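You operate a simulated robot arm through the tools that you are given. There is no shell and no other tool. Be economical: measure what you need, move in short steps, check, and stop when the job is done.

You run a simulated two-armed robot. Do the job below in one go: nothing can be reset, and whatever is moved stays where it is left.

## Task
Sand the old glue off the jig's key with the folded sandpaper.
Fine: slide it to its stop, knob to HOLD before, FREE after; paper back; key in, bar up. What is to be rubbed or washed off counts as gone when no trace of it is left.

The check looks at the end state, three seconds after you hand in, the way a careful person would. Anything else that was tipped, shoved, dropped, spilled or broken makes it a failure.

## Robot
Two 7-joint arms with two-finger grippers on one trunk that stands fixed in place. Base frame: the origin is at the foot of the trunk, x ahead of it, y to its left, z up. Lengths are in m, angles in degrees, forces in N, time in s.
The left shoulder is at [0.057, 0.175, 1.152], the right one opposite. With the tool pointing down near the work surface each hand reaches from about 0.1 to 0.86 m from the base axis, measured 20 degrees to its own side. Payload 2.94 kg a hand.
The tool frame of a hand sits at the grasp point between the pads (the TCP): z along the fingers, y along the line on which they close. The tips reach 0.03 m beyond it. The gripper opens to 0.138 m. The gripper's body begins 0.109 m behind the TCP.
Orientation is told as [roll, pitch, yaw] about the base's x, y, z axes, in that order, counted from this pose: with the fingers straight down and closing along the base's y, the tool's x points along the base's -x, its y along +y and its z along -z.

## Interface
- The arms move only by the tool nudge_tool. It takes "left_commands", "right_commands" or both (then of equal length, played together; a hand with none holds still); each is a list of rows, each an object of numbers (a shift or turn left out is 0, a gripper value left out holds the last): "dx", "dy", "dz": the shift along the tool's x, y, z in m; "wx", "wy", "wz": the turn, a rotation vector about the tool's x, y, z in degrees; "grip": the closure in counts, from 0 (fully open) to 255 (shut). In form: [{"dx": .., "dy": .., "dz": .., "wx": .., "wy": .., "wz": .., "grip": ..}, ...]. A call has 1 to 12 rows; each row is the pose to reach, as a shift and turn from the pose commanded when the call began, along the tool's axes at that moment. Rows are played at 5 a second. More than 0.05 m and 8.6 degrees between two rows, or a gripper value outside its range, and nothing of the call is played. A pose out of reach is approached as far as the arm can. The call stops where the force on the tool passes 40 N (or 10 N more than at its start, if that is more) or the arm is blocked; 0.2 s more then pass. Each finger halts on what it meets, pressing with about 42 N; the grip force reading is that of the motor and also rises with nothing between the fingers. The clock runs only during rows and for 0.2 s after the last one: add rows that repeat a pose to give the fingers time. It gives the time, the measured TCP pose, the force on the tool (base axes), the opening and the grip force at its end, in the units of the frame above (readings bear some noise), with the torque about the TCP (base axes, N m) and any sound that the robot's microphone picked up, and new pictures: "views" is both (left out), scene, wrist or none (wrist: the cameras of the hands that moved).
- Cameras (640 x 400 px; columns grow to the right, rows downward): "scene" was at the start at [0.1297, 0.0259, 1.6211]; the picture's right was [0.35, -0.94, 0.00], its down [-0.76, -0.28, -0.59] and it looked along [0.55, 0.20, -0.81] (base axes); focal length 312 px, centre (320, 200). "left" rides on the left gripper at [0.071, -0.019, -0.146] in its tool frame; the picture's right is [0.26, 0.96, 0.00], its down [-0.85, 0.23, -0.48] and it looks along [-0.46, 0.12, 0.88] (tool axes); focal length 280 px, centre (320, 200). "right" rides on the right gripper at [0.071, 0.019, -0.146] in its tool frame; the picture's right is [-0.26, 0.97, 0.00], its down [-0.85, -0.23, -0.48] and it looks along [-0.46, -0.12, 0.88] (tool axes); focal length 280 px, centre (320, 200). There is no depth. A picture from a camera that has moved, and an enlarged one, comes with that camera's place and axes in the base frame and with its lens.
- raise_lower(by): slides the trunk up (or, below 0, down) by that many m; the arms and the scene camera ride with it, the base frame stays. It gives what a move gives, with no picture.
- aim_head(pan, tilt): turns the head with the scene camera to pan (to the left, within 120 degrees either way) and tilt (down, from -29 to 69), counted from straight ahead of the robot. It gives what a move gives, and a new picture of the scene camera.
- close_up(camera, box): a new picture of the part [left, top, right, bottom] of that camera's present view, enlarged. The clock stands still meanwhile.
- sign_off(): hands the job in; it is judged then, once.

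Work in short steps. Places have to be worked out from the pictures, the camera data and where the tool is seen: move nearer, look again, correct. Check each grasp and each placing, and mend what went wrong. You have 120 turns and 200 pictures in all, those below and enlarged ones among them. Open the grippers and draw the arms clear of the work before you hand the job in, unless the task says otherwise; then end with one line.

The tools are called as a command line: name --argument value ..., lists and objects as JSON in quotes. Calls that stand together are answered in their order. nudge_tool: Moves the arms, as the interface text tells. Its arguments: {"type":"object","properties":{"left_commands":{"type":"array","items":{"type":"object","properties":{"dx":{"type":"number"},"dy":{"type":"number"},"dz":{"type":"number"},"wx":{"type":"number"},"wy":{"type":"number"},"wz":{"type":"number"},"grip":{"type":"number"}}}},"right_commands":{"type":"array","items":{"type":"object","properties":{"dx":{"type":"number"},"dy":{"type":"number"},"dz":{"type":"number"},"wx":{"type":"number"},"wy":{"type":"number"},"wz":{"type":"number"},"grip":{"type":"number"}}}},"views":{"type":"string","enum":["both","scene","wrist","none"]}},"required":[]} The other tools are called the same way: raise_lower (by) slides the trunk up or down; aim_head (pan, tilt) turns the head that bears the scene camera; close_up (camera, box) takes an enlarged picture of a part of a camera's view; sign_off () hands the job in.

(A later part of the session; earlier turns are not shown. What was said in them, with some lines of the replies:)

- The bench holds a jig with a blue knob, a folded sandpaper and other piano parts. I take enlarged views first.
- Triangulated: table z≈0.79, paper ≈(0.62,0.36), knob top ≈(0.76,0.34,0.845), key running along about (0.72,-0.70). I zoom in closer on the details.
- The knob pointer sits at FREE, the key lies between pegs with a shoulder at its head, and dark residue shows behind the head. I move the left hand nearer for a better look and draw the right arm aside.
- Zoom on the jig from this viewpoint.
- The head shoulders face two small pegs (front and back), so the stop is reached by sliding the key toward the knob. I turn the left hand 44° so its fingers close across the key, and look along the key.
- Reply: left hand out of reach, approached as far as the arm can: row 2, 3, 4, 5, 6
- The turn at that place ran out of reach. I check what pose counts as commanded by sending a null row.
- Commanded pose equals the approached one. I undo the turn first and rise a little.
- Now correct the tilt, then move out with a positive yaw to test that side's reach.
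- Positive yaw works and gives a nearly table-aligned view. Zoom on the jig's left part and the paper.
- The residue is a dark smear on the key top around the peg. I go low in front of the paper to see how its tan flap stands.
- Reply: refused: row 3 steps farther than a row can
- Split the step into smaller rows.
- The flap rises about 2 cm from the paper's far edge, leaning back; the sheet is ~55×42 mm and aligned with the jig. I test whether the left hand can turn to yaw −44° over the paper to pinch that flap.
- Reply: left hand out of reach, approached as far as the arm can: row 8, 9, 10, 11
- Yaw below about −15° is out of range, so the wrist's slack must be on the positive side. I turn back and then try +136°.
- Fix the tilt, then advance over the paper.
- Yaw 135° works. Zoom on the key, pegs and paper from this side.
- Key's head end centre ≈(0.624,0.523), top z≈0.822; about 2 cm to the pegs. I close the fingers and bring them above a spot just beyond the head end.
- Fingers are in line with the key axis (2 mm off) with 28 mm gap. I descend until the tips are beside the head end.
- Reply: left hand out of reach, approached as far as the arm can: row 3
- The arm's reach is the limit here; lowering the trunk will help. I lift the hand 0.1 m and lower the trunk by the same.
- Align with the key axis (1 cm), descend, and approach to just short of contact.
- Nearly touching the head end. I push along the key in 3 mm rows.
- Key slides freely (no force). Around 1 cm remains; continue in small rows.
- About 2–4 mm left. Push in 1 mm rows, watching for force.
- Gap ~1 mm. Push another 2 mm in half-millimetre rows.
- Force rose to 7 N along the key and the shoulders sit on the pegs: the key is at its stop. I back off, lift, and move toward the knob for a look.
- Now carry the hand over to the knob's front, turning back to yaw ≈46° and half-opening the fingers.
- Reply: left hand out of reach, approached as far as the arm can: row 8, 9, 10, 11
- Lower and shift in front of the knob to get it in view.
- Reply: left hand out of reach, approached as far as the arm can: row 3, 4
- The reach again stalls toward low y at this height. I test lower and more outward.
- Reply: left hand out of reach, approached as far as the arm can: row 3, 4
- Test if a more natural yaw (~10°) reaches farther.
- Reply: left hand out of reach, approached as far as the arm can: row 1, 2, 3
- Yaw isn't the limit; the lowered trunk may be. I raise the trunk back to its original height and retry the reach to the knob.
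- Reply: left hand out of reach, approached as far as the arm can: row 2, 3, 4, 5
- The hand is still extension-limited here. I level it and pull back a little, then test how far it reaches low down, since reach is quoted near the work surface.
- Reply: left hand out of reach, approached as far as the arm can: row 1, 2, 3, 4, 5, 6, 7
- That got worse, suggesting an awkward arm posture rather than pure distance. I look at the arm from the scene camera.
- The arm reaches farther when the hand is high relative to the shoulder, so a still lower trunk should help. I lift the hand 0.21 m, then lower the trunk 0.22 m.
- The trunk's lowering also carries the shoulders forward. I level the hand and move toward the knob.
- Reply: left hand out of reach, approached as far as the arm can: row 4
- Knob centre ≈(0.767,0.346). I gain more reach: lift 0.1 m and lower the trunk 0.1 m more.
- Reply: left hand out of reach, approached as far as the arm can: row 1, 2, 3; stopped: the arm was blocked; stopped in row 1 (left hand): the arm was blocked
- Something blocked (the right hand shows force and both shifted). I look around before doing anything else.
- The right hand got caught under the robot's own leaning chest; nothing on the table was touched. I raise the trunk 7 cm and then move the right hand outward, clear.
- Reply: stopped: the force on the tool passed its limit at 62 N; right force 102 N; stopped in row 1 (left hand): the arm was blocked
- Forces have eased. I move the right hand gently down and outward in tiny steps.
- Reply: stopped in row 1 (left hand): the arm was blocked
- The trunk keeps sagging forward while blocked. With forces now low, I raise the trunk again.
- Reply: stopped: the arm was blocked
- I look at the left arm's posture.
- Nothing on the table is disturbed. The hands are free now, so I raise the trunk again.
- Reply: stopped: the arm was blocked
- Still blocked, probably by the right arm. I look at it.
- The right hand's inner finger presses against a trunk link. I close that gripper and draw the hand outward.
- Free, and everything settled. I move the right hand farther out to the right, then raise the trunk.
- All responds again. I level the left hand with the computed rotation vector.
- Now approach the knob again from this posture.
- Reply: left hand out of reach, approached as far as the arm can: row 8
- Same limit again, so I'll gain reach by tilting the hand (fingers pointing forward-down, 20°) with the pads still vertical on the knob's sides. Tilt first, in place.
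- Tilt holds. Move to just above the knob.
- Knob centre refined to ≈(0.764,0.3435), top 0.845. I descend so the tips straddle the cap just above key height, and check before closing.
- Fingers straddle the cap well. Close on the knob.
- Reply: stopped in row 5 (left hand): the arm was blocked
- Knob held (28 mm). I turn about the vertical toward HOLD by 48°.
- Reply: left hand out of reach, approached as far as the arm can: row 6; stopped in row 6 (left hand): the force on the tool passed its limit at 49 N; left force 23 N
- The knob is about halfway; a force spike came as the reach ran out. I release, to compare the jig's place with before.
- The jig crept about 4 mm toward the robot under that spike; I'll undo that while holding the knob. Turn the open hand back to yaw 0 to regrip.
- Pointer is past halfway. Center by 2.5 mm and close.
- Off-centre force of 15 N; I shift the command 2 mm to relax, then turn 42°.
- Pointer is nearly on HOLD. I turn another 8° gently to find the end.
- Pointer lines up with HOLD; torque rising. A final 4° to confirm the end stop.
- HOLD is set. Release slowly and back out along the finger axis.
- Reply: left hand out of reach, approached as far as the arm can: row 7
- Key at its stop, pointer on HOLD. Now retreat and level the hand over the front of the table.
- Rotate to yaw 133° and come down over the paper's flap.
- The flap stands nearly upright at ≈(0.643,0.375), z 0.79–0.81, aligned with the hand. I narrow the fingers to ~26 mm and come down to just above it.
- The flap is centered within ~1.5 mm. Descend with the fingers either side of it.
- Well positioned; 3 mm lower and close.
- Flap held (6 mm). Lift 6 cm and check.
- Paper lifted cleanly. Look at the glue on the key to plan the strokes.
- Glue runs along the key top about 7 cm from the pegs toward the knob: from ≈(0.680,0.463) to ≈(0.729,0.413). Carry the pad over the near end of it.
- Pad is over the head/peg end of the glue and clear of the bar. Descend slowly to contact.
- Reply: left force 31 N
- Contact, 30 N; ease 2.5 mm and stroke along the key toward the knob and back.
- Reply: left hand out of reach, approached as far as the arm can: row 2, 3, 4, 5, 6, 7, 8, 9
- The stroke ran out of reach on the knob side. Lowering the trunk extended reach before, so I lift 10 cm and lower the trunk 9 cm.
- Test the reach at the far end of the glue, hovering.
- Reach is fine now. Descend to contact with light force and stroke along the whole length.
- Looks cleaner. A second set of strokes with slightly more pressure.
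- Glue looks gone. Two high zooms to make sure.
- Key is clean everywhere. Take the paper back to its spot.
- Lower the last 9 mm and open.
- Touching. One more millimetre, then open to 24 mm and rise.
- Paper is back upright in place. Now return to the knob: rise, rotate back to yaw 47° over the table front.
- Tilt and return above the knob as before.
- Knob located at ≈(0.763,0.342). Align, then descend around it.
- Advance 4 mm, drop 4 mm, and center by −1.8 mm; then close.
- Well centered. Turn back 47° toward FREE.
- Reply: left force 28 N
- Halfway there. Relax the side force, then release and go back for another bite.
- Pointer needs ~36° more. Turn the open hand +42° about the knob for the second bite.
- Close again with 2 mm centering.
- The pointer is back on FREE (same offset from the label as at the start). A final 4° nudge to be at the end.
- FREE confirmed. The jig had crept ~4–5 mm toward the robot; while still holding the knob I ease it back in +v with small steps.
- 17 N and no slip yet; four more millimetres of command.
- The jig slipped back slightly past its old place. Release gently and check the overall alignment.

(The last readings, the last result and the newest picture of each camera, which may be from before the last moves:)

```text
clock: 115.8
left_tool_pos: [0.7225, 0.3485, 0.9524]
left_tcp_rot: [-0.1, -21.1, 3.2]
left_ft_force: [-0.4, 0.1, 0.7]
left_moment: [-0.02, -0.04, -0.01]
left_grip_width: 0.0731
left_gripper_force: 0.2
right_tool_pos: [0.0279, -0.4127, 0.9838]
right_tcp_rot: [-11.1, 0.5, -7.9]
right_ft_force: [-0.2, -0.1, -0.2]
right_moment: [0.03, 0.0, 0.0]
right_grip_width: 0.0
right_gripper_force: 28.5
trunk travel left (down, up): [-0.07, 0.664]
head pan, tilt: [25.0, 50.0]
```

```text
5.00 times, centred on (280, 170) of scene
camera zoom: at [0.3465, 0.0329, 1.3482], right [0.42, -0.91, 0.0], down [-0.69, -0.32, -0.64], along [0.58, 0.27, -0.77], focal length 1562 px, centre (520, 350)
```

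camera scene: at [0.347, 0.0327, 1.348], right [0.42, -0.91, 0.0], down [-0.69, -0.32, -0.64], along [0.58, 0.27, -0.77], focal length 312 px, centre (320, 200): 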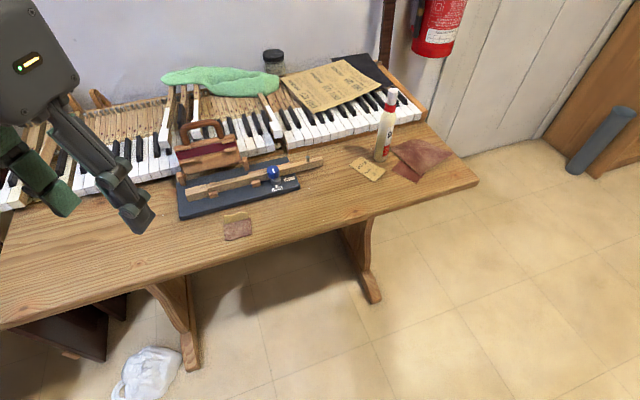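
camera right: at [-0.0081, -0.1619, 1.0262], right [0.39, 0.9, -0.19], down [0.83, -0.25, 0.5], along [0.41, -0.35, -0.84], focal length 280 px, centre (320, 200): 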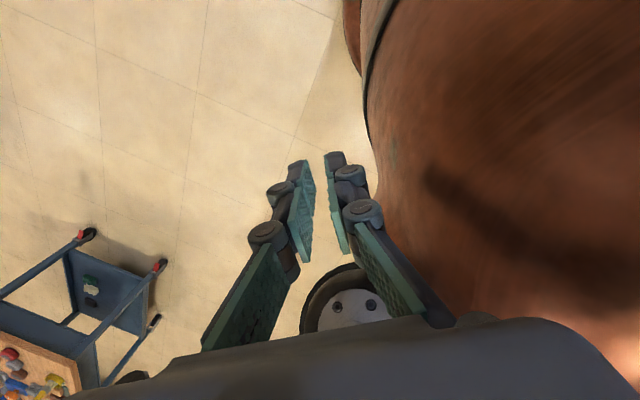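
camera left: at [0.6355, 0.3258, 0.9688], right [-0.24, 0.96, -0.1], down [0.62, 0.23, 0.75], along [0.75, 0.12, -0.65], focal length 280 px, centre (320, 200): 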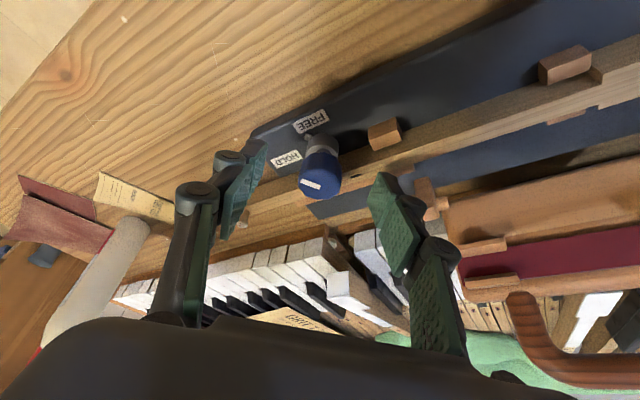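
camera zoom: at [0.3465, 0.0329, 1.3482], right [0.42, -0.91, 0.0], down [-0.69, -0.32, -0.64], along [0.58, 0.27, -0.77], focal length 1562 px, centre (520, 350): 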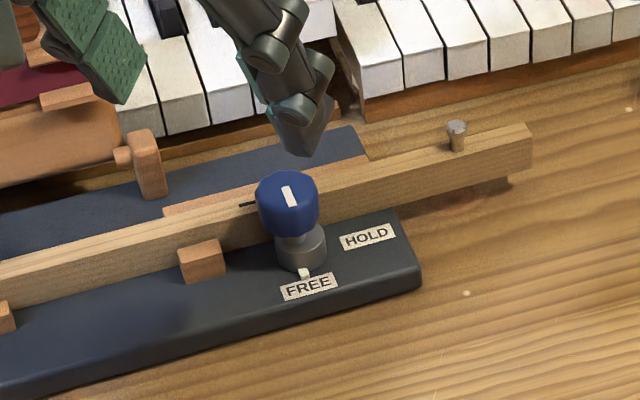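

The jig is now within ~2–3 mm of its original place, knob on FREE. Check the key's seat and the paper up close, then withdraw.

close_up --camera "scene" --box '[180, 170, 260, 230]'

nudge_tool --left_commands '[{"dx": 0.03, "dy": 0.01, "dz": -0.03, "wy": 5}, {"dx": 0.06, "dy": 0.02, "dz": -0.06, "wy": 10}, {"dx": 0.09, "dy": 0.03, "dz": -0.09, "wy": 15}, {"dx": 0.12, "dy": 0.03, "dz": -0.12, "wy": 21}, {"dx": 0.155, "dy": 0.03, "dz": -0.14, "wy": 21}, {"dx": 0.19, "dy": 0.03, "dz": -0.15, "wy": 21}, {"dx": 0.23, "dy": 0.03, "dz": -0.16, "wy": 21}]' --views "both"

```text
6.67 times, centred on (220, 200) of scene
camera zoom: at [0.3465, 0.0329, 1.3482], right [0.42, -0.91, 0.0], down [-0.69, -0.32, -0.64], along [0.58, 0.27, -0.77], focal length 2083 px, centre (987, 200)
```

zoom: 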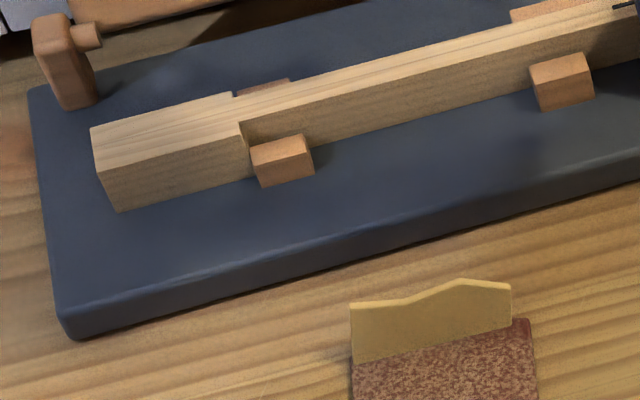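

```text
clock: 117.4
left_tool_pos: [0.4503, 0.3622, 1.0156]
left_tcp_rot: [-0.1, -0.2, 3.1]
left_ft_force: [-0.2, -0.4, 0.3]
left_moment: [0.01, -0.02, -0.04]
left_grip_width: 0.073
left_gripper_force: 0.0
right_tool_pos: [0.0277, -0.4113, 0.9837]
right_tcp_rot: [-11.1, 0.5, -7.9]
right_ft_force: [0.2, 1.3, -0.6]
right_moment: [0.03, -0.01, -0.02]
right_grip_width: 0.0
right_gripper_force: 28.3
trunk travel left (down, up): [-0.07, 0.664]
head pan, tilt: [25.0, 50.0]
camera scene: at [0.3464, 0.0334, 1.3483], right [0.42, -0.91, 0.0], down [-0.69, -0.32, -0.64], along [0.58, 0.27, -0.77], focal length 312 px, centre (320, 200)
camera left: at [0.3798, 0.3403, 1.1619], right [-0.31, 0.95, 0.0], down [0.83, 0.28, 0.48], along [0.45, 0.15, -0.88], focal length 280 px, centre (320, 200)
```

scene: 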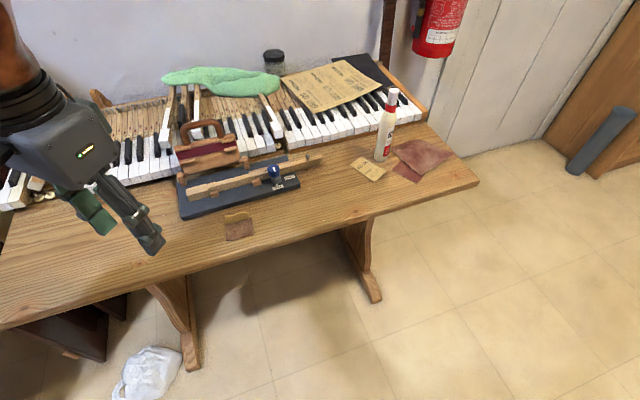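
left: 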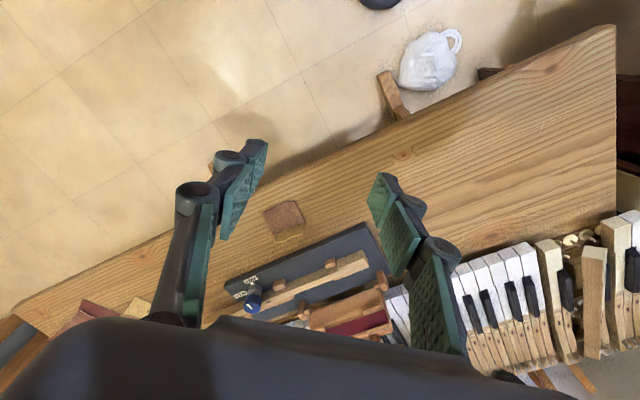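

Everything sits as it should. Open both grippers fully, then hand in.

nudge_tool --left_commands '[{"grip": 0}, {"grip": 0}, {"grip": 0}, {"grip": 0}, {"grip": 0}, {"grip": 0}, {"grip": 0}, {"grip": 0}]' --right_commands '[{"grip": 0}, {"grip": 0}, {"grip": 0}, {"grip": 0}, {"grip": 0}, {"grip": 0}, {"grip": 0}, {"grip": 0}]' --views "none"

close_up --camera "scene" --box '[160, 110, 340, 250]'

```text
clock: 119.2
left_tool_pos: [0.4515, 0.3626, 1.0163]
left_tcp_rot: [-0.2, -0.1, 3.1]
left_ft_force: [-0.4, 0.3, 0.5]
left_moment: [0.0, -0.05, 0.01]
left_grip_width: 0.1378
left_gripper_force: 0.1
right_tool_pos: [0.027, -0.4121, 0.983]
right_tcp_rot: [-11.1, 0.5, -7.9]
right_ft_force: [-0.4, 0.5, -0.5]
right_moment: [-0.01, -0.04, -0.01]
right_grip_width: 0.1378
right_gripper_force: 0.0
trunk travel left (down, up): [-0.07, 0.664]
head pan, tilt: [25.0, 50.0]
```

```text
2.86 times, centred on (250, 180) of scene
camera zoom: at [0.347, 0.0332, 1.348], right [0.42, -0.91, 0.0], down [-0.69, -0.32, -0.64], along [0.58, 0.27, -0.77], focal length 893 px, centre (520, 257)
```

zoom: 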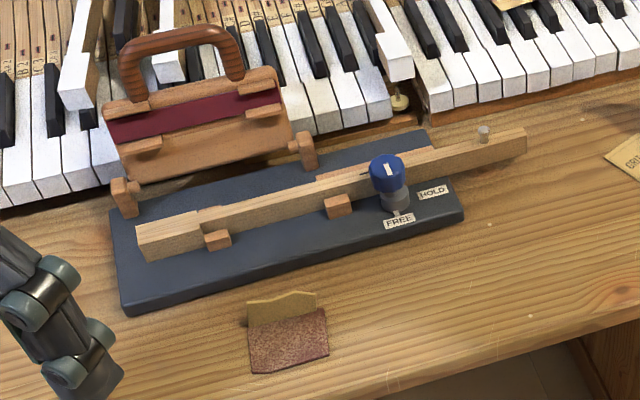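

The key is clean and at its stop, the knob is on FREE, the bar is up, the paper is back, and both hands are clear and open.

sign_off

```text
The job is handed in.
```

The glue is off the jig's key with no trace visible under zoom; the key is at its stop, the knob went to HOLD before and FREE after, the paper is back and the bar is up, but the jig shifted while I turned the knob and sits about 2–3 mm off where it started.
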